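You operate a simulated robot arm through the tools that you are given. There is no shell and no other tool. Be economical: measure what you need, move in short steps, check, and stop when the job is done.

The job below is to be done with a simulated robot arm. You get a single attempt, and the scene is never put back.

## Task
Pack the gap under the capping piece with the packer that the gauge calls for.
Fine: slacken the bridge screw first and tighten it after. Where these are worked on the way, their far stop is far enough and under half their travel is too little: bridge screw.

It is judged by the outcome, as a careful person would: the job done as asked, and still so three seconds after it is handed in. It fails if anything else is knocked over, pushed out of place, dropped, spilled or broken.

## Robot
A 7-joint arm with a fingered hand on a trunk, on a base that drives. Base frame: it is fixed to the floor where the robot stands at the start and does not move with it; the origin is under the middle of the robot, x ahead of it, y to its left, z up; the surface under the hand at the start is at about z = 750. Lengths are in mm, angles in degrees, forces in N, time in s.
With the tool pointing down near the work surface it reaches from about 320 to 720 mm from the robot's upright axis, wherever it stands. Its first joint turns from -166.0 to 166.0 degrees. Places, roughly: bearer [500, 0, 800]; bridge screw [500, 0, 900]; capping piece [600, 0, 800]; packing gap [500, 0, 800]. Payload 4 kg.
The TCP is the grasp point between the finger pads, 26 mm short of the fingertips. In the tool frame z runs along the fingers and y along their closing line. The gripper opens to 148 mm. The gripper's body begins 73 mm behind the TCP. The gripper is a hand of 3 fingers: y runs from the thumb to the fingers, the wrist lies at [0, 0, -239] in the tool frame, and closing takes about 1.5 s.
Orientation is told as [roll, pitch, yaw] about the base's x, y, z axes, in that order, counted from this pose: with the fingers straight down and closing along the base's y, the tool's x points along the base's -x, its y along +y and its z along -z.

## Interface
- The arm moves only by the tool servo_tool. Its argument "rows" is a list of rows, each a list of 2 entries, a list of its own where there are three numbers: the turn, a rotation vector about the tool's x, y, z in units of 60 degrees (1.0 is 60 degrees), then the shift along the tool's x, y, z in units of 500 mm (1.0 is 500 mm). In form: [[[wx, wy, wz], [tx, ty, tz]], ...]. A call has 1 to 10 rows; each row is the pose to reach, as a shift and turn from the pose commanded when the call began, along the tool's axes at that moment. "grip" is the closure, from 0 (fully open) to 1 (shut), set as the call begins (left out, the last holds). A call with a number of a shift or a turn outside -1 to 1 is refused whole. Each row takes 0.2 s and may step no farther than 50 mm and 8.6 degrees from the row before; otherwise, or with a gripper value out of range, the whole call is refused. Where a pose cannot be reached the arm comes as near as it can. A force on the tool above 40 N (or 10 N above the force at the start of the call, whichever is more), or a blocked arm, ends the call early, and 0.2 s more pass. The fingers move at their own pace (about 72 mm/s each) and stop on an object; they squeeze with about 27 N. The grip force told is the motor's: it shows also when the fingers shut on nothing. Time passes only in rows, and 0.2 s behind the last, so rows that repeat a pose let the fingers close. The reply holds the time, the measured pose of the TCP, the force on the tool along the base axes, the opening and the grip force, in the units named above and with some noise, with the torque about the TCP (base axes, N m) and any sound that the robot's microphone picked up, and new pictures: "show" is both (left out), scene, wrist or none.
- Cameras (640 x 400 px; columns grow to the right, rows downward): "scene" is now at [17.5, 136.8, 1553.3]; the picture's right is [-0.20, -0.98, 0.00], its down [-0.72, 0.14, -0.68] and it looks along [0.67, -0.13, -0.73] (base axes); focal length 286 px, centre (320, 200). "wrist" rides on the gripper at [68, -39, -90] in the tool frame; the picture's right is [0.50, 0.87, 0.00], its down [-0.66, 0.38, -0.65] and it looks along [-0.57, 0.33, 0.76] (tool axes); focal length 222 px, centre (320, 200). There is no depth. A picture from a camera that has moved, and an enlarged one, comes with that camera's place and axes in the base frame and with its lens.
- move_column(by): slides the trunk up (or, below 0, down) by that many mm; the arm and the scene camera ride with it, the base frame stays. It gives what a move gives, with no picture.
- drive_base(legs): drives the robot by 1 to 6 legs, each [ahead, left, turn to the left] in mm, mm and degrees, along the robot's own axes; the way and the turn of a leg run together, so that a leg with both is an arc; at most 1500 mm and 180 degrees a leg. The arm and the cameras ride along, it lands a little off, and it stops where it bumps. It gives what a move gives, and a new picture of the scene camera.
- move_fingers(finger1, finger2, thumb_bend): sets how far each is bent, from 0 (flat) to 1 (curled in); at 0.3 the hand is open as for a grip, at 0.7 the pads meet at the TCP. One left out holds its place. A second passes; each finger stops where it meets its share of the squeeze, and holds until it gets a number again. A gripper value or a shape takes the hand back. It gives what a move gives, with no picture; readings hold the bend of each and the force on the fingers (four entries, about 0 where the hand has none), thumb and palm.
- grasp_type(shape): the hand has 3 fingers and takes this shape, open, in about a second: jaw (thumb against the fingers, like two jaws); tri (thumb and two fingers); tip (a fingertip pinch); poke (one finger out to press); point (the index stretched); flat (the hand flat); cup (the hand cupped); fist (a fist). The gripper value then closes the fingers along that shape, each until it touches; the sizes above hold for jaw. It gives what a move gives, with no picture.
- head_to(pan, tilt): turns the head with the scene camera to pan (to the left, within 155 degrees either way) and tilt (down, from -29 to 69), counted from straight ahead of the robot. It gives what a move gives, and a new picture of the scene camera.
- inspect(camera, box): a new picture of the part [left, top, right, bottom] of that camera's present view, enlarged. No time passes.
- finish_job(): hands the job in; it is judged then, once.

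Work in short steps. Places have to be worked out from the pictures, the camera data and where the tool is seen: move nearer, look again, correct. Check each grasp and each placing, and mend what went wrong. You have 120 turns and 260 pictures in all, those below and enlarged ones among them. Open the gripper and draw the arm clear of the work before you hand the job in, unless the task says otherwise; then end with one line.

The tools are called after "Emit:" as a command line: name --argument value ..., lists and objects as JSON in quotes. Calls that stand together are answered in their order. servo_tool: Moves the arm, as the interface text tells. Its arguments: {"type":"object","properties":{"rows":{"type":"array"},"grip":{"type":"number"},"show":{"type":"string","enum":["both","scene","wrist","none"]}},"required":["rows"]} The other tools are called the same way: move_column (by) slides the trunk up or down; grasp_type (shape) gives the hand a shape; move_fingers (finger1, finger2, thumb_bend) moves the fingers one by one; drive_base (legs) drives the base; head_to (pan, tilt) turns the head that bears the scene camera; inspect (camera, box) takes an enlarged picture of a part of a camera's view; finish_job () hands the job in.

At the start:

```text
clock: 0.0
eef_pos: [413.6, 112.6, 1195.2]
ee_rot: [-0.1, 0.0, 0.0]
contact_force: [0.1, 0.0, 0.4]
torque: [-0.01, 0.01, 0.01]
opening: 148.1
gripper_force: 0.0
shape: jaw
bend: [0.3, 0.3, 0.3]
finger forces: [0.1, 0.1, 0.0, 0.0, 0.0, 0.1]
trunk travel left (down, up): [-525.0, 65.0]
robot x, y, heading: [1.7, 1.7, -0.0]
head pan, tilt: [-11.4, 47.1]
```

scene: 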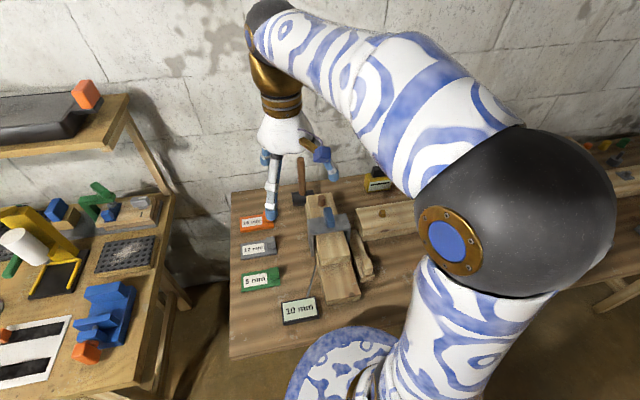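
wrist: 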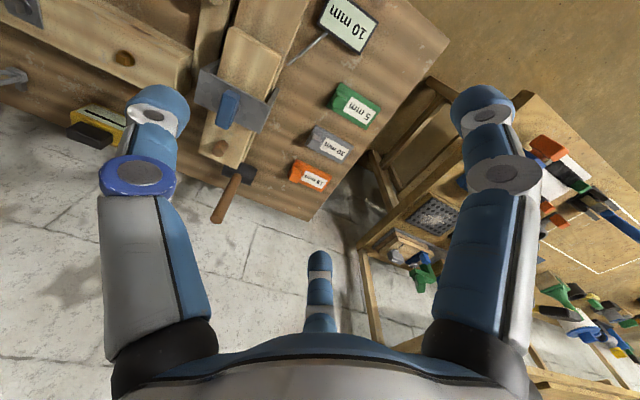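

The scene shows a bench with three or four labelled packers and a gauge display; I'll enlarge the pictures to read the labels and the layout.

Emit:
inspect --camera "scene" --box '[220, 160, 420, 340]'

Emit:
inspect --camera "wrist" --box '[180, 0, 400, 200]'

```text
2.22 times, centred on (320, 250) of scene
camera zoom: at [17.5, 136.8, 1553.3], right [-0.2, -0.98, 0.0], down [-0.72, 0.14, -0.68], along [0.67, -0.13, -0.73], focal length 636 px, centre (320, 89)
```

zoom: 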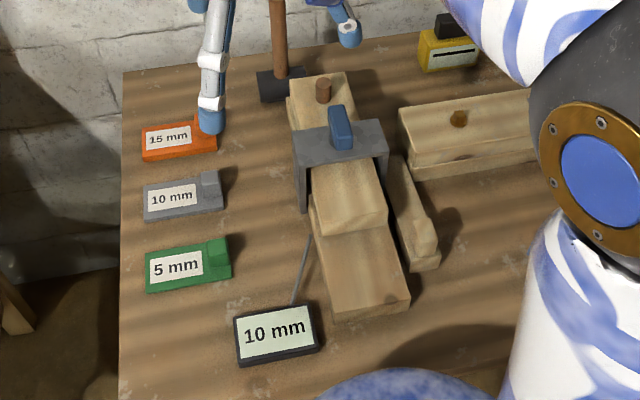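

```text
2.00 times, centred on (290, 100) of wrist
camera zoom: at [346.1, 72.7, 1286.9], right [-0.5, 0.87, 0.0], down [0.66, 0.38, 0.65], along [0.57, 0.33, -0.76], focal length 444 px, centre (380, 400)
```

zoom: 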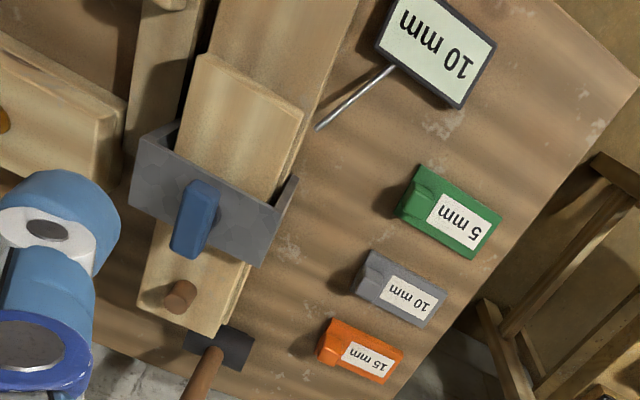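

The gauge reads 10 mm, so the grey packer (about [567, 228]) is the one. I'll turn the hand and lower it so the wrist camera shows the gap and screw from nearer.

Emit:
servo_tool --rows '[[[0, 0, 0.142], [-0.007, -0.009, 0.053]], [[0, 0, 0.285], [-0.014, -0.017, 0.106]], [[0, 0, 0.428], [-0.021, -0.026, 0.159]], [[0, 0, 0.571], [-0.028, -0.034, 0.212]], [[0, 0, 0.714], [-0.035, -0.043, 0.265]], [[0, 0, 0.857], [-0.042, -0.051, 0.318]], [[0, 0, 1.0], [-0.05, -0.06, 0.37]]]' --show "none"

Emit:
servo_tool --rows '[[[0, 0, 0.125], [0, 0, 0]], [[0, 0, 0.25], [0, 0, 0]], [[0, 0, 0.375], [0, 0, 0]], [[0, 0, 0.5], [0, 0, 0]], [[0, 0, 0.5], [0, 0, 0]]]' --show "both"

```text
clock: 1.6
eef_pos: [439.2, 85.1, 1010.3]
ee_rot: [0.1, 0.0, -60.2]
contact_force: [-0.1, -0.2, 0.1]
torque: [-0.01, -0.03, -0.01]
opening: 147.8
gripper_force: 0.1
shape: jaw
bend: [0.3, 0.3, 0.3]
finger forces: [0.0, 0.0, 0.0, 0.1, 0.0, 0.1]
trunk travel left (down, up): [-525.0, 65.0]
robot x, y, heading: [2.3, -0.3, -0.1]
head pan, tilt: [-11.4, 47.1]
```

```text
clock: 2.8
eef_pos: [439.1, 83.0, 1010.4]
ee_rot: [0.0, 0.0, -90.1]
contact_force: [0.1, -1.2, 0.0]
torque: [0.04, 0.03, 0.0]
opening: 147.9
gripper_force: 0.1
shape: jaw
bend: [0.3, 0.3, 0.3]
finger forces: [0.0, 0.0, 0.1, 0.0, 0.1, 0.1]
trunk travel left (down, up): [-525.0, 65.0]
robot x, y, heading: [-1.5, -2.6, 0.1]
head pan, tilt: [-11.4, 47.1]
camera scene: at [17.5, 136.9, 1553.3], right [-0.2, -0.98, 0.0], down [-0.72, 0.14, -0.68], along [0.67, -0.13, -0.73], focal length 286 px, centre (320, 200)
camera wrist: at [399.0, 149.7, 1101.9], right [0.87, 0.5, 0.0], down [0.38, -0.66, 0.65], along [0.33, -0.57, -0.76], focal length 222 px, centre (320, 200)
```

scene: 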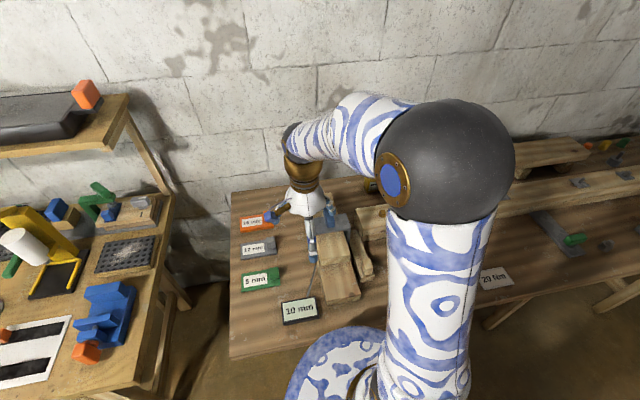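
wrist: 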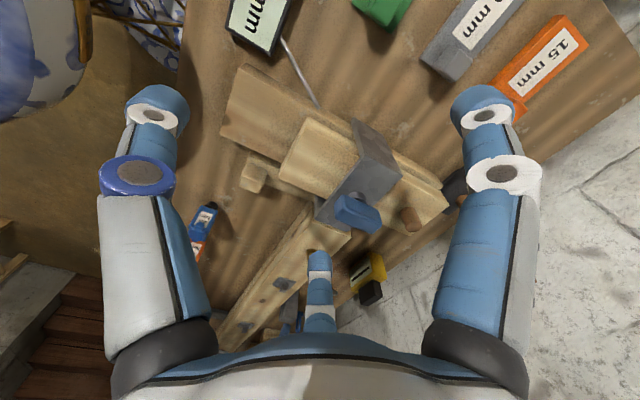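

The wrist picture is upside down. I'll enlarge it, and also check the "20 mm" sign to the right.

Emit:
inspect --camera "wrist" --box '[200, 0, 460, 260]'

Emit:
inspect --camera "scene" --box '[440, 130, 640, 330]'

Emit:
inspect --camera "scene" --box '[220, 180, 400, 330]'

```text
1.54 times, centred on (330, 130) of wrist
camera zoom: at [399.0, 149.7, 1101.9], right [0.87, 0.5, 0.0], down [0.38, -0.66, 0.65], along [0.33, -0.57, -0.76], focal length 342 px, centre (305, 308)
```

zoom: 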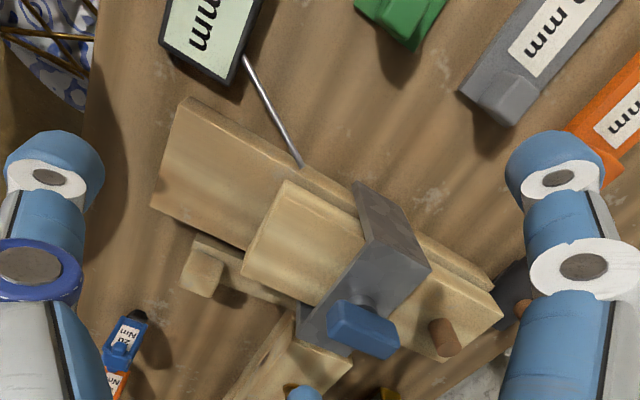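

```text
2.00 times, centred on (540, 230) of scene
camera zoom: at [17.5, 136.9, 1553.3], right [-0.2, -0.98, 0.0], down [-0.72, 0.14, -0.68], along [0.67, -0.13, -0.73], focal length 572 px, centre (-120, 140)
```

zoom: 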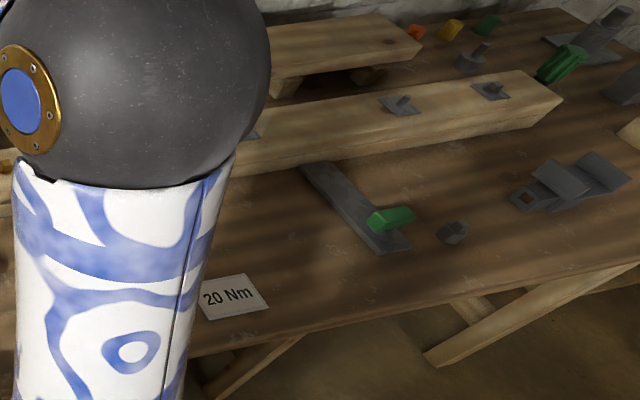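

```text
2.67 times, centred on (310, 255) of scene
camera zoom: at [17.5, 136.9, 1553.3], right [-0.2, -0.98, 0.0], down [-0.72, 0.14, -0.68], along [0.67, -0.13, -0.73], focal length 763 px, centre (347, 53)
```

zoom: 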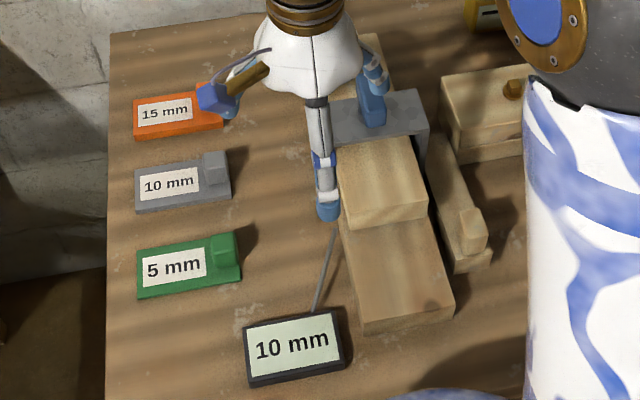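

The 10 mm reading on the gauge is clear. I need a low side view of the gap, so I tilt the hand 30° and back off to the +y side.

Emit:
servo_tool --rows '[[[0, -0.125, 0], [0.048, -0.014, 0.06]], [[0, -0.25, 0], [0.095, -0.029, 0.122]], [[0, -0.375, 0], [0.143, -0.043, 0.183]], [[0, -0.5, 0], [0.19, -0.058, 0.244]], [[0, -0.5, 0], [0.19, -0.058, 0.244]]]' --show "wrist"

Emit:
inspect --camera "wrist" --box '[190, 100, 450, 260]'

```text
clock: 4.0
eef_pos: [410.4, 177.6, 887.9]
ee_rot: [0.1, -30.0, -90.0]
contact_force: [-0.8, 0.5, 0.2]
torque: [-0.02, 0.02, -0.01]
opening: 147.6
gripper_force: 0.1
shape: jaw
bend: [0.3, 0.3, 0.3]
finger forces: [0.0, 0.0, 0.0, 0.0, 0.1, 0.1]
trunk travel left (down, up): [-525.0, 65.0]
robot x, y, heading: [2.0, 3.2, -0.1]
head pan, tilt: [-11.4, 47.1]
camera wrist: at [371.6, 280.1, 932.8], right [0.87, 0.43, -0.25], down [0.38, -0.24, 0.89], along [0.33, -0.87, -0.37], focal length 222 px, centre (320, 200)
```

wrist: 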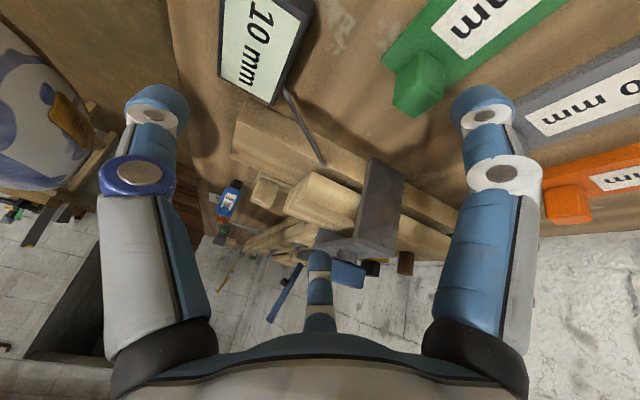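

```text
2.46 times, centred on (320, 180) of wrist
camera zoom: at [371.6, 280.1, 932.8], right [0.87, 0.43, -0.25], down [0.38, -0.24, 0.89], along [0.33, -0.87, -0.37], focal length 547 px, centre (320, 249)
```

zoom: 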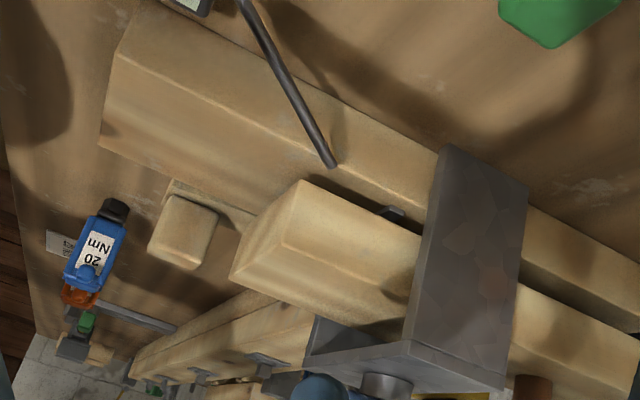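

The gap is visible along the side of the cap, with something dark in it beside the bridge cheek. I'll take a lower, nearer look straight at the side.

Emit:
servo_tool --rows '[[[0, -0.11, 0], [-0.024, 0.019, 0.04]], [[0, -0.222, 0], [-0.048, 0.039, 0.08]], [[0, -0.333, 0], [-0.072, 0.058, 0.12]], [[0, -0.333, 0], [-0.072, 0.058, 0.12]]]' --show "wrist"

Emit:
inspect --camera "wrist" --box '[200, 80, 480, 260]'

```text
clock: 5.0
eef_pos: [438.6, 115.2, 854.2]
ee_rot: [0.0, -50.0, -90.0]
contact_force: [0.2, -0.5, 0.1]
torque: [0.03, 0.0, -0.03]
opening: 147.9
gripper_force: 0.1
shape: jaw
bend: [0.3, 0.3, 0.3]
finger forces: [0.1, 0.0, 0.1, 0.0, 0.1, 0.1]
trunk travel left (down, up): [-525.0, 65.0]
robot x, y, heading: [1.5, 1.2, 0.1]
head pan, tilt: [-11.4, 47.1]
camera wrist: at [400.8, 227.2, 861.9], right [0.87, 0.32, -0.38], down [0.38, 0.08, 0.92], along [0.33, -0.94, -0.05], focal length 222 px, centre (320, 200)
```

wrist: 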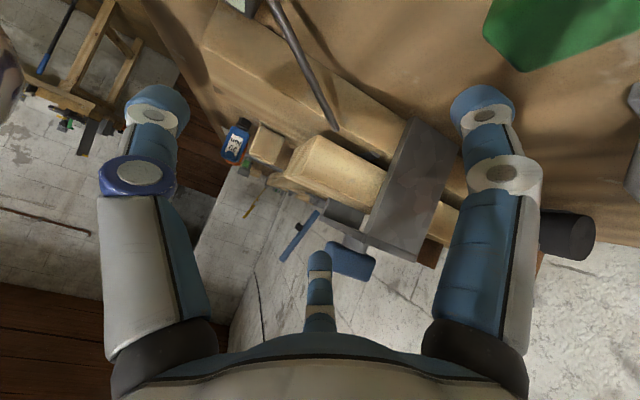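

```text
2.22 times, centred on (340, 170) of wrist
camera zoom: at [400.8, 227.2, 861.9], right [0.87, 0.32, -0.38], down [0.38, 0.08, 0.92], along [0.33, -0.94, -0.05], focal length 494 px, centre (276, 267)
```

zoom: 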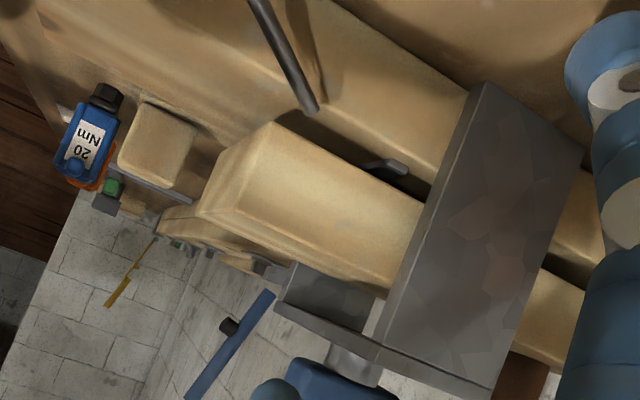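

There's a small grey lug in the gap next to the bridge cheek. I'd like to see the front end as well; I raise the hand, then back the base off 200 mm to make room.

Emit:
servo_tool --rows '[[[0, 0.1, 0], [-0.07, 0, -0.06]], [[0, 0.22, 0], [-0.14, 0, -0.12]], [[0, 0.333, 0], [-0.21, 0, -0.175]]]' --show "none"

Emit:
drive_base --legs '[[-200, 0, 0]]'

```text
clock: 5.8
eef_pos: [437.3, 114.6, 989.1]
ee_rot: [0.0, -29.9, -90.0]
contact_force: [0.5, 0.1, -0.3]
torque: [-0.01, 0.0, 0.0]
opening: 147.8
gripper_force: 0.0
shape: jaw
bend: [0.3, 0.3, 0.3]
finger forces: [0.0, 0.0, 0.0, 0.0, 0.0, 0.0]
trunk travel left (down, up): [-525.0, 65.0]
robot x, y, heading: [0.3, -2.8, -0.1]
head pan, tilt: [-11.4, 47.1]
```

```text
clock: 7.4
eef_pos: [239.4, 115.4, 990.3]
ee_rot: [-0.1, -30.1, -89.9]
contact_force: [0.3, 0.3, -0.8]
torque: [0.01, 0.0, 0.01]
opening: 147.7
gripper_force: 0.1
shape: jaw
bend: [0.3, 0.3, 0.3]
finger forces: [0.0, 0.0, 0.1, 0.1, 0.0, 0.0]
trunk travel left (down, up): [-525.0, 65.0]
robot x, y, heading: [-197.5, 0.4, 0.1]
head pan, tilt: [-11.4, 47.1]
camera scene: at [-182.3, 136.9, 1553.4], right [-0.2, -0.98, 0.0], down [-0.72, 0.14, -0.68], along [0.67, -0.13, -0.73], focal length 286 px, centre (320, 200)
```

scene: 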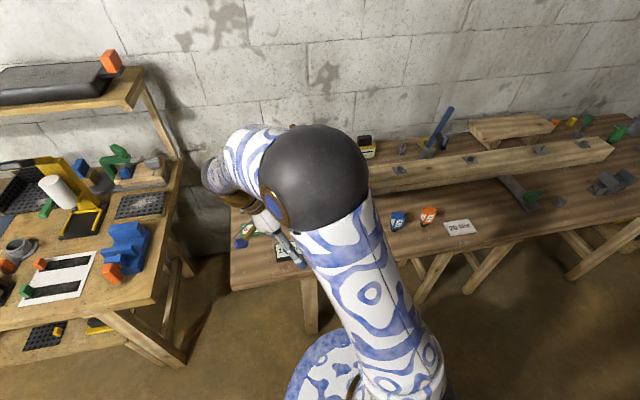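

Now I swing the hand to look forward (+x) at the front end of the cap from about 280 mm.

Emit:
servo_tool --rows '[[[-0.071, 0, -0.123], [-0.004, 0.012, 0.04]], [[-0.142, 0, -0.246], [-0.007, 0.025, 0.08]], [[-0.213, 0, -0.37], [-0.011, 0.037, 0.12]], [[-0.285, 0, -0.494], [-0.014, 0.049, 0.16]], [[-0.356, 0, -0.617], [-0.018, 0.061, 0.2]], [[-0.427, 0, -0.74], [-0.021, 0.074, 0.24]], [[-0.498, 0, -0.863], [-0.025, 0.086, 0.28]], [[-0.498, 0, -0.863], [-0.025, 0.086, 0.28]]]' --show "wrist"

Emit:
inspect --camera "wrist" --box '[200, 100, 440, 260]'

```text
clock: 9.2
eef_pos: [283.1, 35.2, 875.0]
ee_rot: [0.0, -29.9, -30.2]
contact_force: [-0.7, 0.5, 1.3]
torque: [0.01, 0.0, 0.0]
opening: 147.8
gripper_force: 0.2
shape: jaw
bend: [0.3, 0.3, 0.3]
finger forces: [0.0, 0.1, 0.1, 0.0, 0.1, 0.1]
trunk travel left (down, up): [-525.0, 65.0]
robot x, y, heading: [-198.7, -1.1, 0.3]
head pan, tilt: [-11.4, 47.1]
camera wrist: at [173.3, 51.7, 921.3], right [0.06, 0.97, -0.25], down [0.4, 0.2, 0.89], along [0.91, -0.15, -0.37], focal length 222 px, centre (320, 200)
```

wrist: 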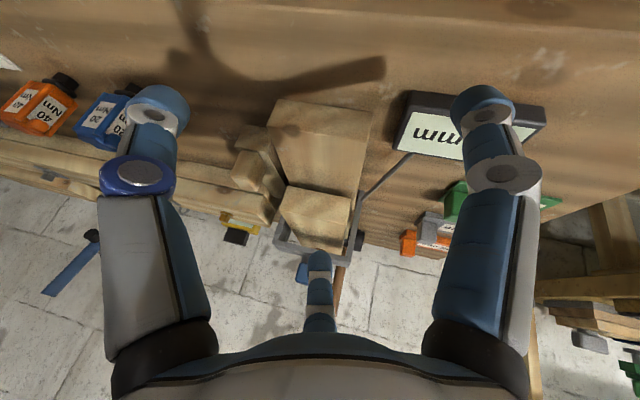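

```text
2.50 times, centred on (320, 180) of wrist
camera zoom: at [173.3, 51.7, 921.3], right [0.06, 0.97, -0.25], down [0.4, 0.2, 0.89], along [0.91, -0.15, -0.37], focal length 555 px, centre (320, 250)
```

zoom: 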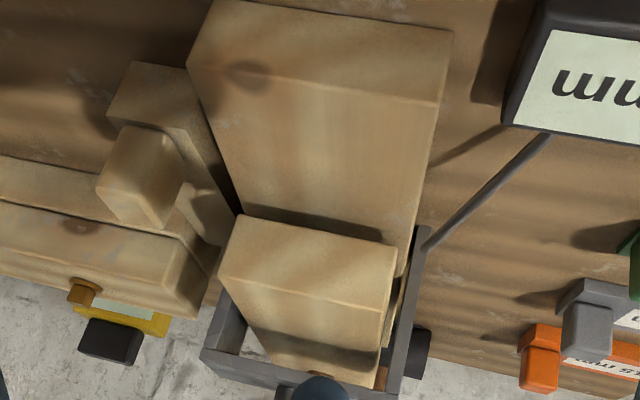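

The front end of the gap is open too (cap underside at about z 803, front at x 438, y −36…46). I'll enlarge around the cheek and lug to see what that is.

Emit:
inspect --camera "wrist" --box '[270, 160, 380, 260]'

```text
4.00 times, centred on (325, 210) of wrist
camera zoom: at [173.3, 51.7, 921.3], right [0.06, 0.97, -0.25], down [0.4, 0.2, 0.89], along [0.91, -0.15, -0.37], focal length 888 px, centre (300, 160)
```

zoom: 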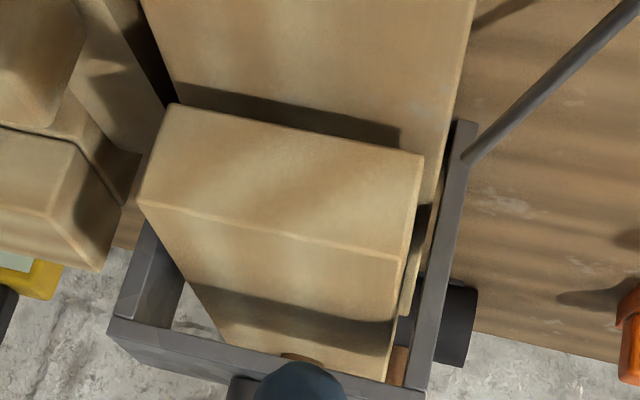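

I'll drop lower and look nearly level into the front of the gap.

Emit:
servo_tool --rows '[[[0, -0.11, 0], [-0.01, 0.001, 0.034]], [[0, -0.222, 0], [-0.02, 0.002, 0.067]], [[0, -0.333, 0], [-0.031, 0.003, 0.101]], [[0, -0.333, 0], [-0.031, 0.003, 0.101]]]' --show "none"

Emit:
inspect --camera "wrist" --box '[230, 100, 430, 250]'

```text
clock: 10.2
eef_pos: [317.0, 16.2, 838.4]
ee_rot: [0.1, -50.0, -30.1]
contact_force: [-0.3, -0.5, 0.1]
torque: [-0.04, 0.03, 0.02]
opening: 147.7
gripper_force: 0.1
shape: jaw
bend: [0.3, 0.3, 0.3]
finger forces: [0.0, 0.1, 0.0, 0.0, 0.0, 0.0]
trunk travel left (down, up): [-525.0, 65.0]
robot x, y, heading: [-199.6, 4.7, -0.0]
head pan, tilt: [-11.4, 47.1]
```

```text
2.67 times, centred on (330, 175) of wrist
camera zoom: at [200.4, 38.6, 846.6], right [0.16, 0.91, -0.38], down [0.12, 0.37, 0.92], along [0.98, -0.19, -0.05], focal length 592 px, centre (293, 267)
```

zoom: 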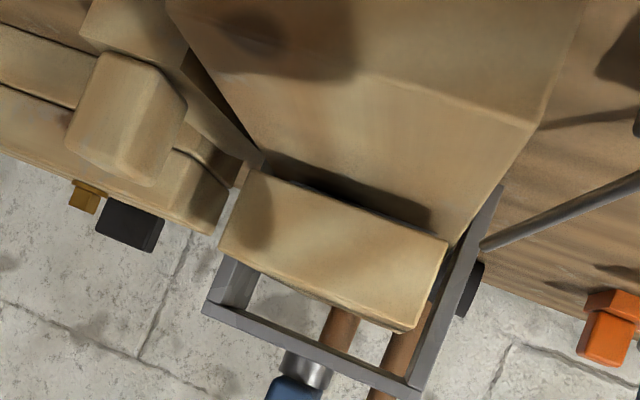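

The gap is open at the front, clear of the gauge rod, so the packer will go in along +x, held by its raised knob. I lift and level the hand and drive back forward.

Emit:
servo_tool --rows '[[[0, 0.139, 0], [-0.041, 0, -0.034]], [[0, 0.278, 0], [-0.082, 0, -0.069]], [[0, 0.417, 0], [-0.123, 0, -0.103]], [[0, 0.555, 0], [-0.163, 0, -0.137]], [[0, 0.694, 0], [-0.204, 0, -0.172]], [[0, 0.833, 0], [-0.245, 0, -0.206]]]' --show "none"

Emit:
drive_base --legs '[[200, 0, 0]]'

```text
clock: 11.6
eef_pos: [316.3, 14.8, 1000.1]
ee_rot: [0.0, 0.1, -30.1]
contact_force: [0.0, 0.1, 0.9]
torque: [0.01, -0.01, 0.04]
opening: 148.1
gripper_force: 0.1
shape: jaw
bend: [0.3, 0.3, 0.3]
finger forces: [0.0, 0.0, 0.0, 0.0, 0.1, 0.1]
trunk travel left (down, up): [-525.0, 65.0]
robot x, y, heading: [-198.8, -2.0, 0.2]
head pan, tilt: [-11.4, 47.1]
```

```text
clock: 13.2
eef_pos: [519.5, 12.2, 999.4]
ee_rot: [0.0, 0.0, -30.5]
contact_force: [0.6, 0.1, -0.6]
torque: [-0.03, 0.04, 0.02]
opening: 147.8
gripper_force: 0.1
shape: jaw
bend: [0.3, 0.3, 0.3]
finger forces: [0.0, 0.0, 0.0, 0.1, 0.0, 0.1]
trunk travel left (down, up): [-525.0, 65.0]
robot x, y, heading: [4.4, 0.6, -0.4]
head pan, tilt: [-11.4, 47.1]
camera scene: at [21.5, 136.3, 1553.3], right [-0.2, -0.98, 0.0], down [-0.72, 0.15, -0.68], along [0.67, -0.14, -0.73], focal length 286 px, centre (320, 200)
```

scene: 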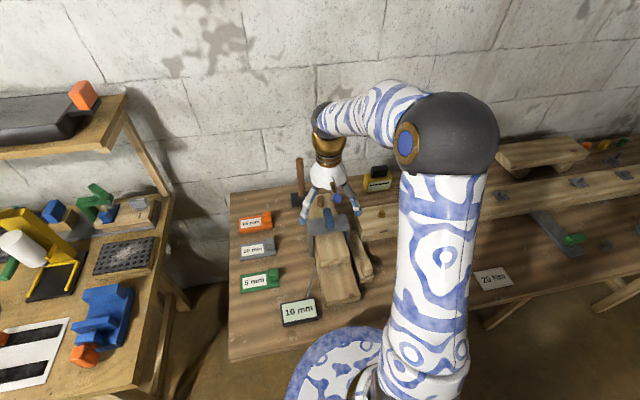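

The hand is now above the screw, which must be slackened first. I'll take a close wrist look at the wing.

Emit:
inspect --camera "wrist" --box '[160, 40, 480, 240]'

Emit:
inspect --camera "scene" --box '[280, 170, 400, 270]'

```text
2.00 times, centred on (320, 140) of wrist
camera zoom: at [440.9, 12.4, 1090.8], right [0.01, 1.0, 0.0], down [0.76, -0.01, 0.65], along [0.65, -0.01, -0.76], focal length 444 px, centre (320, 320)
```

zoom: 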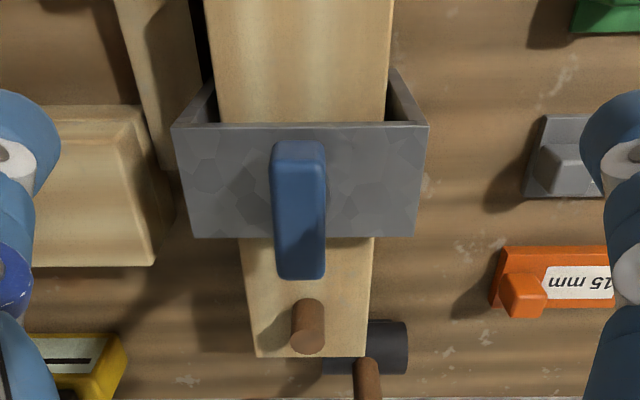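

```text
4.00 times, centred on (340, 220) of scene
camera zoom: at [21.5, 136.3, 1553.3], right [-0.2, -0.98, 0.0], down [-0.72, 0.15, -0.68], along [0.67, -0.14, -0.73], focal length 1144 px, centre (240, 120)
```

zoom: 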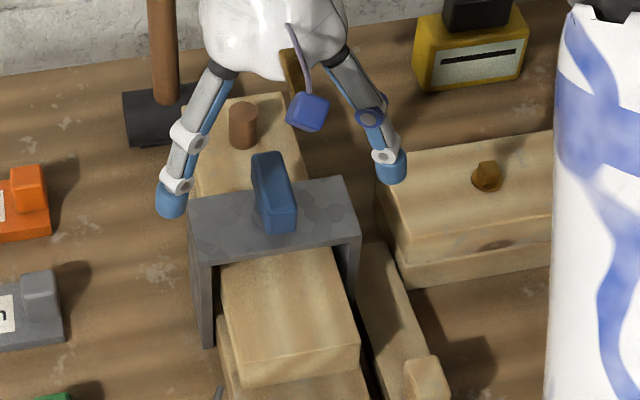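

The wing is a bar along x, centred about (534, 3), top about z 920, with the bridge plate centred about x 536. I turn to yaw 0 and come to z 940 above it to check alignment.

Emit:
servo_tool --rows '[[[0, 0, -0.127], [-0.01, 0, 0.03]], [[0, 0, -0.254], [-0.019, 0, 0.06]], [[0, 0, -0.381], [-0.029, 0.001, 0.09]], [[0, 0, -0.508], [-0.038, 0.001, 0.118]], [[0, 0, -0.508], [-0.038, 0.001, 0.118]]]' --show "both"

Emit:
inspect --camera "scene" --box '[280, 170, 400, 270]'

```text
clock: 14.4
eef_pos: [536.0, 4.4, 939.9]
ee_rot: [0.1, 0.0, 0.1]
contact_force: [0.7, 0.0, -0.9]
torque: [-0.01, -0.01, 0.01]
opening: 147.6
gripper_force: 0.0
shape: jaw
bend: [0.3, 0.3, 0.3]
finger forces: [0.0, 0.0, 0.0, 0.0, 0.0, 0.0]
trunk travel left (down, up): [-525.0, 65.0]
robot x, y, heading: [2.6, -1.0, -0.4]
head pan, tilt: [-11.4, 47.1]
camera scene: at [21.0, 136.3, 1553.4], right [-0.2, -0.98, 0.0], down [-0.72, 0.15, -0.68], along [0.67, -0.14, -0.73], focal length 286 px, centre (320, 200)
camera wrist: at [468.1, -36.6, 1031.5], right [-0.5, 0.87, 0.0], down [0.65, 0.38, 0.65], along [0.57, 0.33, -0.76], focal length 222 px, centre (320, 200)
```

scene: 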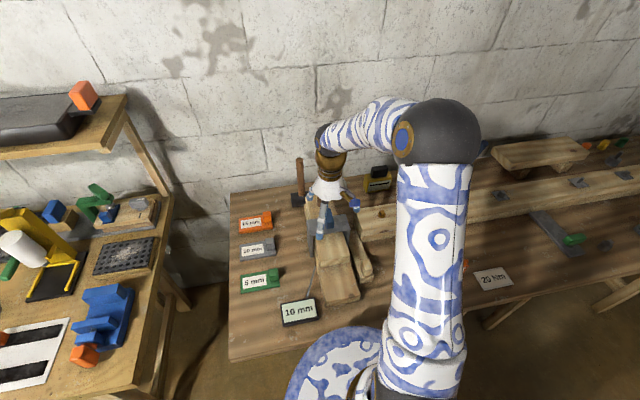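
wrist: 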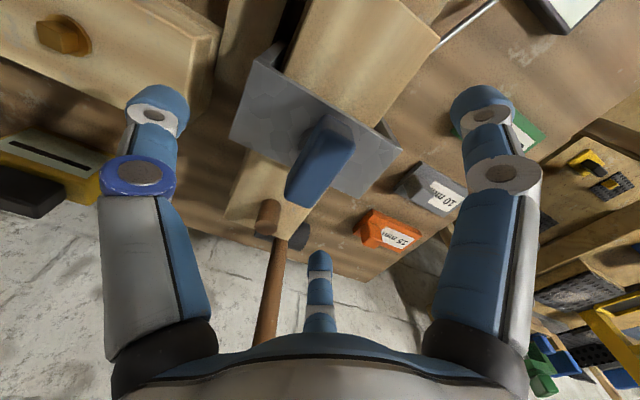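

```text
4.00 times, centred on (340, 220) of scene
camera zoom: at [21.0, 136.3, 1553.4], right [-0.2, -0.98, 0.0], down [-0.72, 0.15, -0.68], along [0.67, -0.14, -0.73], focal length 1144 px, centre (240, 120)
```

zoom: 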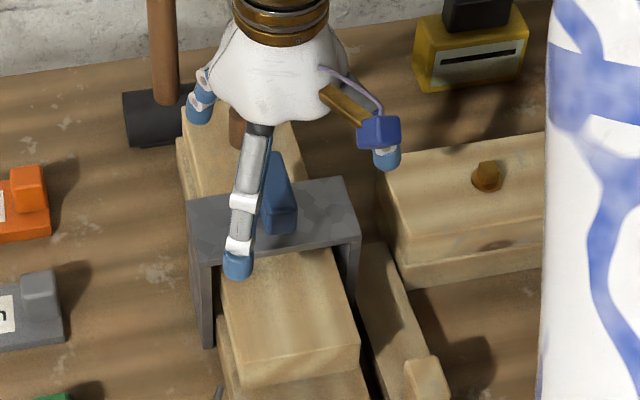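

The three fingers stand roughly in a star rather than parallel. Before touching anything, I'll rise 80 mm and watch how they close in the jaw shape.

Emit:
servo_tool --rows '[[[0, 0, 0], [0, 0, -0.08]], [[0, 0, 0], [0, 0, -0.16]], [[0, 0, 0], [0, 0, -0.16]]]' --show "none"

Emit:
servo_tool --rows '[[[0, 0, 0], [0, 0, 0]], [[0, 0, 0], [0, 0, 0]], [[0, 0, 0], [0, 0, 0]], [[0, 0, 0], [0, 0, 0]], [[0, 0, 0], [0, 0, 0]]]' --grip 0.75 --show "both"

Emit:
inspect --camera "scene" --box '[280, 130, 400, 230]'

```text
clock: 15.2
eef_pos: [535.8, 2.5, 1020.5]
ee_rot: [0.0, 0.0, 0.1]
contact_force: [-0.3, -0.6, -0.9]
torque: [-0.03, 0.02, -0.01]
opening: 147.8
gripper_force: 0.1
shape: jaw
bend: [0.3, 0.3, 0.3]
finger forces: [0.1, 0.1, 0.1, 0.1, 0.0, 0.0]
trunk travel left (down, up): [-525.0, 65.0]
robot x, y, heading: [5.4, 0.1, -0.4]
head pan, tilt: [-11.4, 47.1]
```

```text
clock: 16.4
eef_pos: [536.0, 2.9, 1019.9]
ee_rot: [0.0, 0.0, 0.0]
contact_force: [0.0, 0.4, -0.2]
torque: [0.0, 0.0, -0.02]
opening: 37.6
gripper_force: 0.1
shape: jaw
bend: [0.76, 0.76, 0.7]
finger forces: [0.0, 0.1, 0.1, 0.0, 0.0, 0.0]
trunk travel left (down, up): [-525.0, 65.0]
robot x, y, heading: [3.6, -0.0, -0.3]
head pan, tilt: [-11.4, 47.1]
camera scene: at [20.9, 136.3, 1553.3], right [-0.2, -0.98, 0.0], down [-0.72, 0.15, -0.68], along [0.67, -0.14, -0.73], focal length 286 px, centre (320, 200)
camera wrist: at [468.3, -36.6, 1111.3], right [-0.5, 0.87, 0.0], down [0.66, 0.38, 0.65], along [0.57, 0.33, -0.76], focal length 222 px, centre (320, 200)
```

scene: 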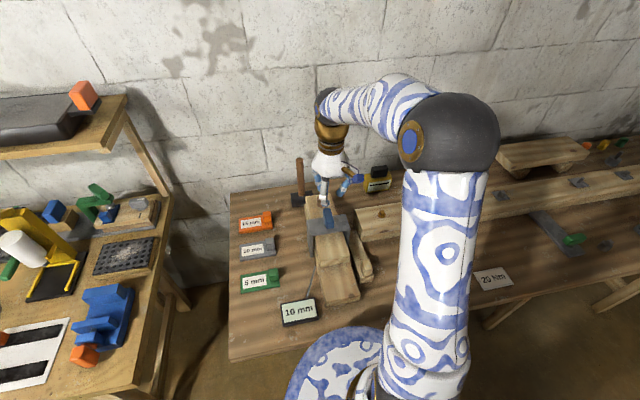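
wrist: 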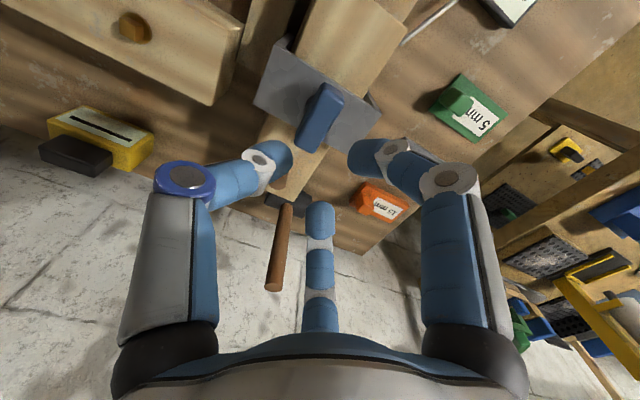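

```text
4.00 times, centred on (340, 180) of scene
camera zoom: at [20.9, 136.3, 1553.3], right [-0.2, -0.98, 0.0], down [-0.72, 0.15, -0.68], along [0.67, -0.14, -0.73], focal length 1144 px, centre (240, 280)
```

zoom: 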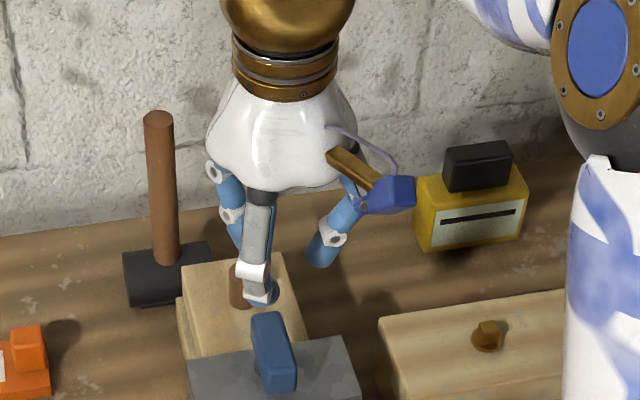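

The fingers converge radially: thumb from −y and two fingers from (±x, +y). That suits the bar at yaw 0, so I half-open and descend around the wing to TCP z 912.

Emit:
servo_tool --rows '[[[0, 0, 0], [0, 0, 0]], [[0, 0, 0], [0, 0, 0]], [[0, 0, 0], [0, 0, 0.07]], [[0, 0, 0], [0, 0, 0.14]], [[0, 0, 0], [0, 0, 0.19]], [[0, 0, 0], [0, 0, 0.216]], [[0, 0, 0], [0, 0, 0.216]]]' --grip 0.4 --show "both"

Emit:
inspect --camera "scene" --box '[280, 170, 400, 270]'

```text
clock: 18.0
eef_pos: [536.6, 2.7, 912.8]
ee_rot: [0.1, -0.1, 0.0]
contact_force: [0.1, 0.4, 0.6]
torque: [-0.01, -0.01, -0.01]
opening: 88.1
gripper_force: 0.0
shape: jaw
bend: [0.32, 0.32, 0.7]
finger forces: [0.0, 0.0, 0.1, 0.0, 0.0, 0.1]
trunk travel left (down, up): [-525.0, 65.0]
robot x, y, heading: [3.8, 1.7, -0.3]
head pan, tilt: [-11.4, 47.1]
camera scene: at [20.9, 136.3, 1553.3], right [-0.2, -0.98, 0.0], down [-0.72, 0.15, -0.68], along [0.67, -0.14, -0.73], focal length 286 px, centre (320, 200)
camera wrist: at [468.4, -36.3, 1003.3], right [-0.5, 0.87, 0.0], down [0.66, 0.38, 0.65], along [0.57, 0.33, -0.76], focal length 222 px, centre (320, 200)
```

scene: 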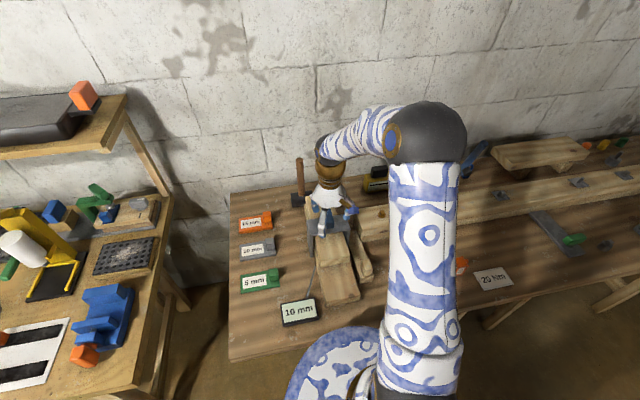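
wrist: 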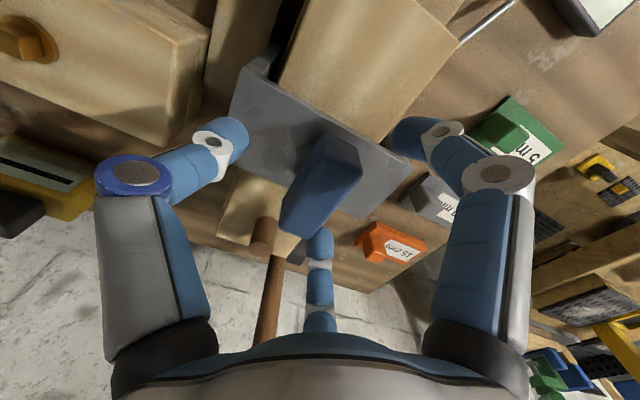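

```text
4.00 times, centred on (340, 220) of scene
camera zoom: at [20.9, 136.3, 1553.3], right [-0.2, -0.98, 0.0], down [-0.72, 0.15, -0.68], along [0.67, -0.14, -0.73], focal length 1144 px, centre (240, 120)
```

zoom: 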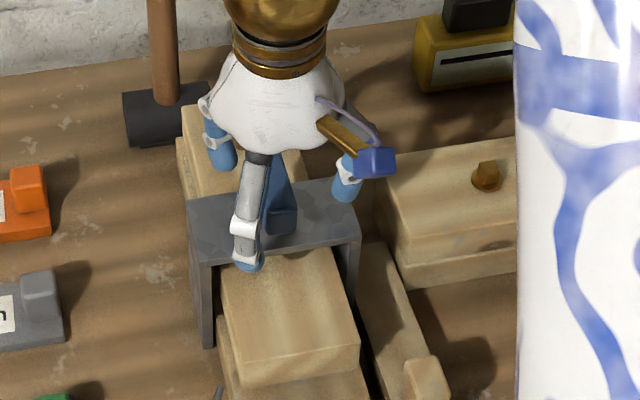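

The wing is centred on the TCP; the bridge top is near z 866, so I lower 9 mm more (tips at about 877) and close on the wing.

Emit:
servo_tool --rows '[[[0, 0, 0], [0, 0, 0.009]], [[0, 0, 0], [0, 0, 0.018]], [[0, 0, 0], [0, 0, 0.018]]]' --show "none"

Emit:
servo_tool --rows '[[[0, 0, 0], [0, 0, 0]], [[0, 0, 0], [0, 0, 0]], [[0, 0, 0], [0, 0, 0]], [[0, 0, 0], [0, 0, 0]], [[0, 0, 0], [0, 0, 0]], [[0, 0, 0], [0, 0, 0]], [[0, 0, 0], [0, 0, 0]]]' --grip 1.0 --show "wrist"

Emit:
inspect --camera "scene" --box '[280, 170, 400, 270]'

```text
clock: 18.8
eef_pos: [535.2, 3.7, 902.7]
ee_rot: [0.0, 0.0, 0.0]
contact_force: [-0.5, 0.5, 0.4]
torque: [-0.01, 0.05, 0.0]
opening: 88.4
gripper_force: 0.1
shape: jaw
bend: [0.32, 0.32, 0.7]
finger forces: [0.0, 0.0, 0.0, 0.1, 0.1, 0.0]
trunk travel left (down, up): [-525.0, 65.0]
robot x, y, heading: [3.9, -0.0, -0.4]
head pan, tilt: [-11.4, 47.1]
```

```text
clock: 20.4
eef_pos: [536.1, 3.7, 903.1]
ee_rot: [-0.1, 0.0, 0.0]
contact_force: [-0.7, -1.4, 2.4]
torque: [-0.31, 0.0, -0.03]
opening: 23.9
gripper_force: 27.1
shape: jaw
bend: [0.78, 0.78, 0.7]
finger forces: [16.0, 18.4, 0.0, 0.0, 33.1, 0.0]
trunk travel left (down, up): [-525.0, 65.0]
robot x, y, heading: [2.9, 0.9, -0.2]
head pan, tilt: [-11.4, 47.1]
camera wrist: at [467.7, -36.4, 994.6], right [-0.5, 0.87, 0.0], down [0.66, 0.38, 0.65], along [0.57, 0.33, -0.76], focal length 222 px, centre (320, 200)
```

wrist: 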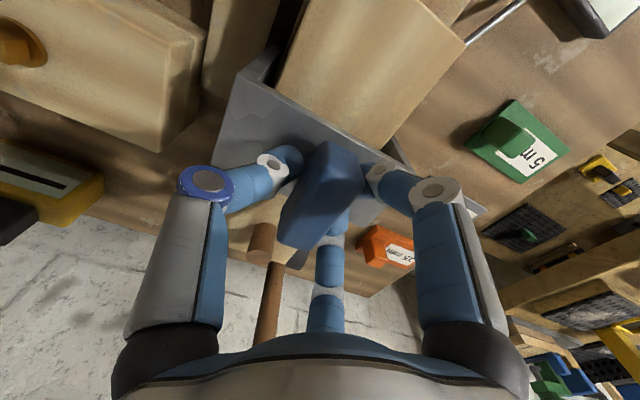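

```text
4.00 times, centred on (340, 220) of scene
camera zoom: at [20.6, 136.2, 1553.4], right [-0.2, -0.98, 0.0], down [-0.72, 0.15, -0.68], along [0.67, -0.14, -0.73], focal length 1144 px, centre (240, 120)
```

zoom: 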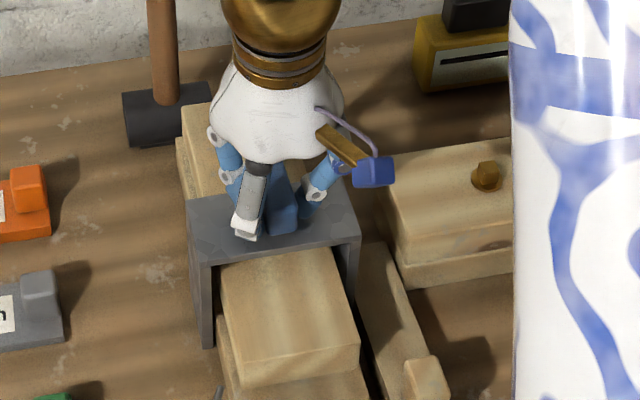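

The wing is gripped firmly (23.9 mm). I turn it counter-clockwise seen from above, 24° to begin with, watching torque.

Emit:
servo_tool --rows '[[[0, 0, -0.13], [0, 0, 0]], [[0, 0, -0.26], [0, 0, 0]], [[0, 0, -0.4], [0, 0, 0]], [[0, 0, -0.4], [0, 0, 0]]]' --show "wrist"

```text
clock: 21.4
eef_pos: [536.2, 1.8, 903.1]
ee_rot: [0.1, 0.0, 24.0]
contact_force: [-1.3, -6.0, 2.6]
torque: [-0.37, -0.12, -0.02]
opening: 23.4
gripper_force: 27.2
shape: jaw
bend: [0.78, 0.78, 0.7]
finger forces: [15.3, 17.5, 0.0, 0.1, 35.9, 0.0]
trunk travel left (down, up): [-525.0, 65.0]
robot x, y, heading: [4.9, -2.4, -0.5]
head pan, tilt: [-11.4, 47.1]
camera wrist: at [489.6, -61.5, 994.8], right [-0.81, 0.59, 0.0], down [0.44, 0.61, 0.65], along [0.38, 0.53, -0.76], focal length 222 px, centre (320, 200)
```

wrist: 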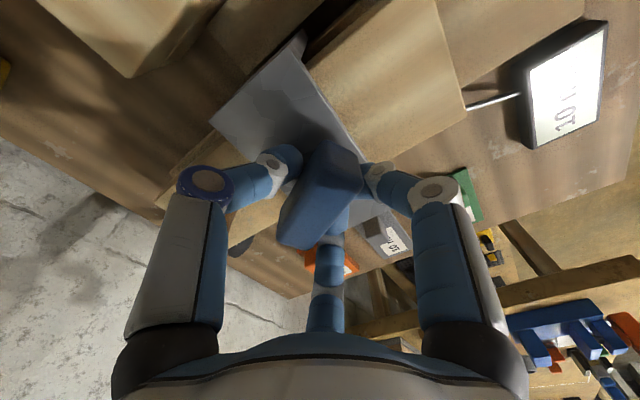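

The wing turns with the hand at low torque. I continue ccw another 56°.

Emit:
servo_tool --rows '[[[0, 0, -0.133], [0, 0, 0]], [[0, 0, -0.267], [0, 0, 0]], [[0, 0, -0.4], [0, 0, 0]], [[0, 0, -0.533], [0, 0, 0]], [[0, 0, -0.667], [0, 0, 0]], [[0, 0, -0.8], [0, 0, 0]], [[0, 0, -0.933], [0, 0, 0]], [[0, 0, -0.933], [0, 0, 0]]]' --show "wrist"

```text
clock: 23.2
eef_pos: [535.4, 1.6, 902.9]
ee_rot: [0.0, -0.1, 80.1]
contact_force: [10.0, -15.1, 9.0]
torque: [-0.34, -0.62, -0.08]
opening: 22.1
gripper_force: 26.8
shape: jaw
bend: [0.78, 0.78, 0.7]
finger forces: [16.4, 16.2, 0.0, 0.1, 42.0, 0.0]
trunk travel left (down, up): [-525.0, 65.0]
robot x, y, heading: [0.1, 1.7, -0.3]
head pan, tilt: [-11.4, 47.1]
camera wrist: at [562.8, -72.4, 994.8], right [-0.94, -0.34, 0.0], down [-0.26, 0.71, 0.65], along [-0.22, 0.62, -0.76], focal length 222 px, centre (320, 200)
```

wrist: 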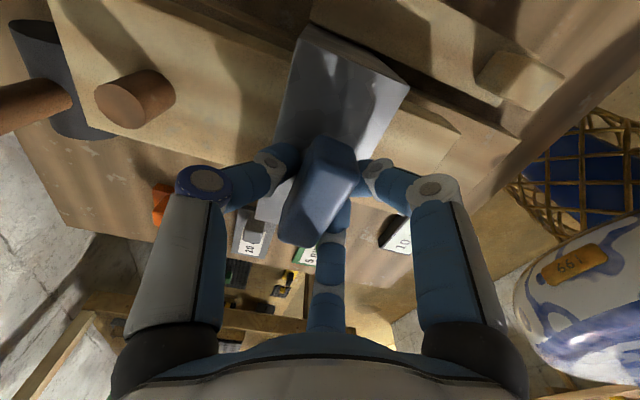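

The wing followed to 80° with side force building a little. I ease the TCP with it (+x, −y, up slightly) and turn another 40°.

Emit:
servo_tool --rows '[[[0, 0, 0], [0.005, -0.005, -0.003]], [[0, 0, -0.133], [0.005, -0.005, -0.003]], [[0, 0, -0.267], [0.005, -0.005, -0.003]], [[0, 0, -0.4], [0.005, -0.005, -0.004]], [[0, 0, -0.533], [0.005, -0.005, -0.004]], [[0, 0, -0.667], [0.005, -0.005, -0.004]], [[0, 0, -0.667], [0.005, -0.005, -0.004]]]' --show "wrist"

```text
clock: 24.8
eef_pos: [539.2, -5.2, 905.1]
ee_rot: [0.0, -0.1, 119.9]
contact_force: [15.2, -32.2, 0.7]
torque: [-0.49, -0.72, -1.22]
opening: 21.0
gripper_force: 26.9
shape: jaw
bend: [0.78, 0.79, 0.7]
finger forces: [9.2, 35.3, 0.0, 0.0, 49.7, 0.0]
trunk travel left (down, up): [-525.0, 65.0]
robot x, y, heading: [2.9, -0.8, -0.5]
head pan, tilt: [-11.4, 47.1]
camera wrist: at [606.1, -45.0, 996.7], right [-0.5, -0.86, 0.0], down [-0.65, 0.38, 0.65], along [-0.57, 0.33, -0.76], focal length 222 px, centre (320, 200)
```

wrist: 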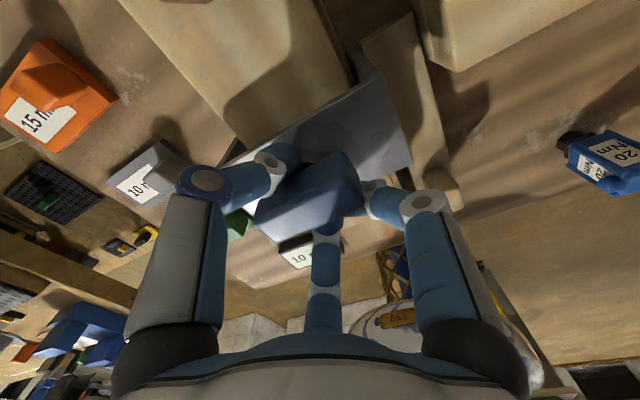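

Torque rose and the wing stopped following: it looks to be at its far stop near 90°. I open and rise to check.

Emit:
servo_tool --rows '[[[0, 0, 0.133], [0, 0, 0]], [[0, 0, 0.267], [0, 0, 0]], [[0, 0, 0.4], [0, 0, 0]], [[0, 0, 0.4], [0, 0, 0]], [[0, 0, 0.4], [0, 0, 0]]]' --grip 0.3 --show "none"

Emit:
servo_tool --rows '[[[0, 0, 0], [0, 0, -0.08]], [[0, 0, 0], [0, 0, -0.16]], [[0, 0, 0], [0, 0, -0.24]], [[0, 0, 0], [0, 0, -0.24]]]' --grip 0 --show "both"

Emit:
inspect --camera "scene" --box '[280, 170, 400, 270]'

```text
clock: 26.0
eef_pos: [536.8, 0.4, 907.1]
ee_rot: [-0.1, 0.0, 96.0]
contact_force: [0.2, 0.2, 0.5]
torque: [0.02, -0.01, 0.03]
opening: 103.5
gripper_force: 0.0
shape: jaw
bend: [0.28, 0.28, 0.74]
finger forces: [0.0, 0.0, 0.0, 0.0, 0.0, 0.0]
trunk travel left (down, up): [-525.0, 65.0]
robot x, y, heading: [4.6, -1.2, -0.6]
head pan, tilt: [-11.4, 47.1]
```

```text
clock: 27.0
eef_pos: [537.7, 0.9, 1026.8]
ee_rot: [0.0, -0.1, 96.0]
contact_force: [0.2, 0.2, 0.4]
torque: [-0.04, -0.04, 0.02]
opening: 147.8
gripper_force: 0.1
shape: jaw
bend: [0.3, 0.3, 0.3]
finger forces: [0.0, 0.1, 0.0, 0.0, 0.0, 0.0]
trunk travel left (down, up): [-525.0, 65.0]
robot x, y, heading: [0.9, -0.8, -0.2]
head pan, tilt: [-11.4, 47.1]
camera scene: at [20.8, 136.3, 1553.3], right [-0.2, -0.98, 0.0], down [-0.72, 0.15, -0.68], along [0.67, -0.14, -0.73], focal length 286 px, centre (320, 200)
camera wrist: at [582.9, -63.1, 1118.6], right [-0.81, -0.59, 0.0], down [-0.44, 0.61, 0.65], along [-0.38, 0.53, -0.76], focal length 222 px, centre (320, 200)
```

scene: 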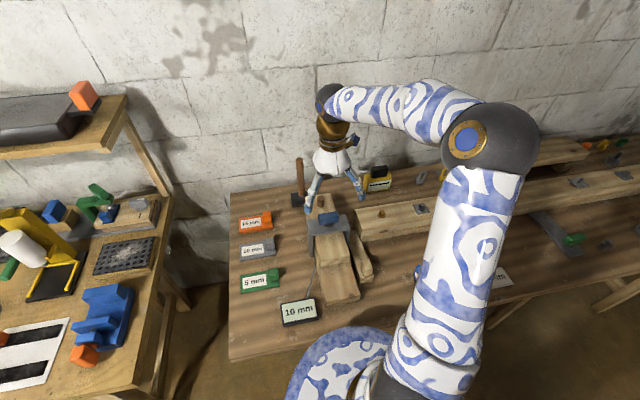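
wrist: 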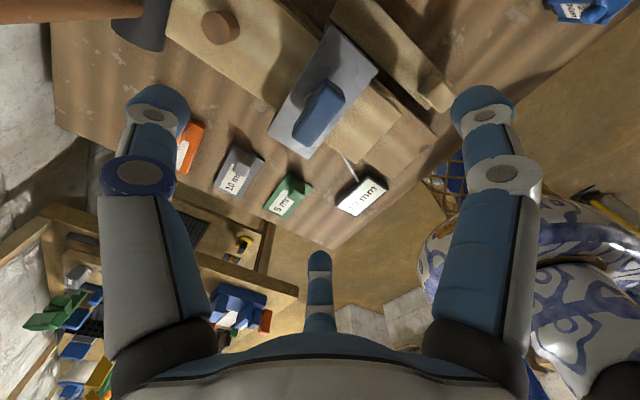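

```text
4.00 times, centred on (340, 220) of scene
camera zoom: at [20.8, 136.3, 1553.3], right [-0.2, -0.98, 0.0], down [-0.72, 0.15, -0.68], along [0.67, -0.14, -0.73], focal length 1144 px, centre (240, 120)
```

zoom: 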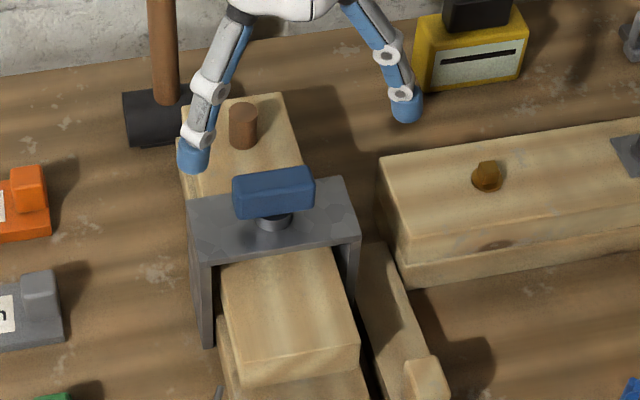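

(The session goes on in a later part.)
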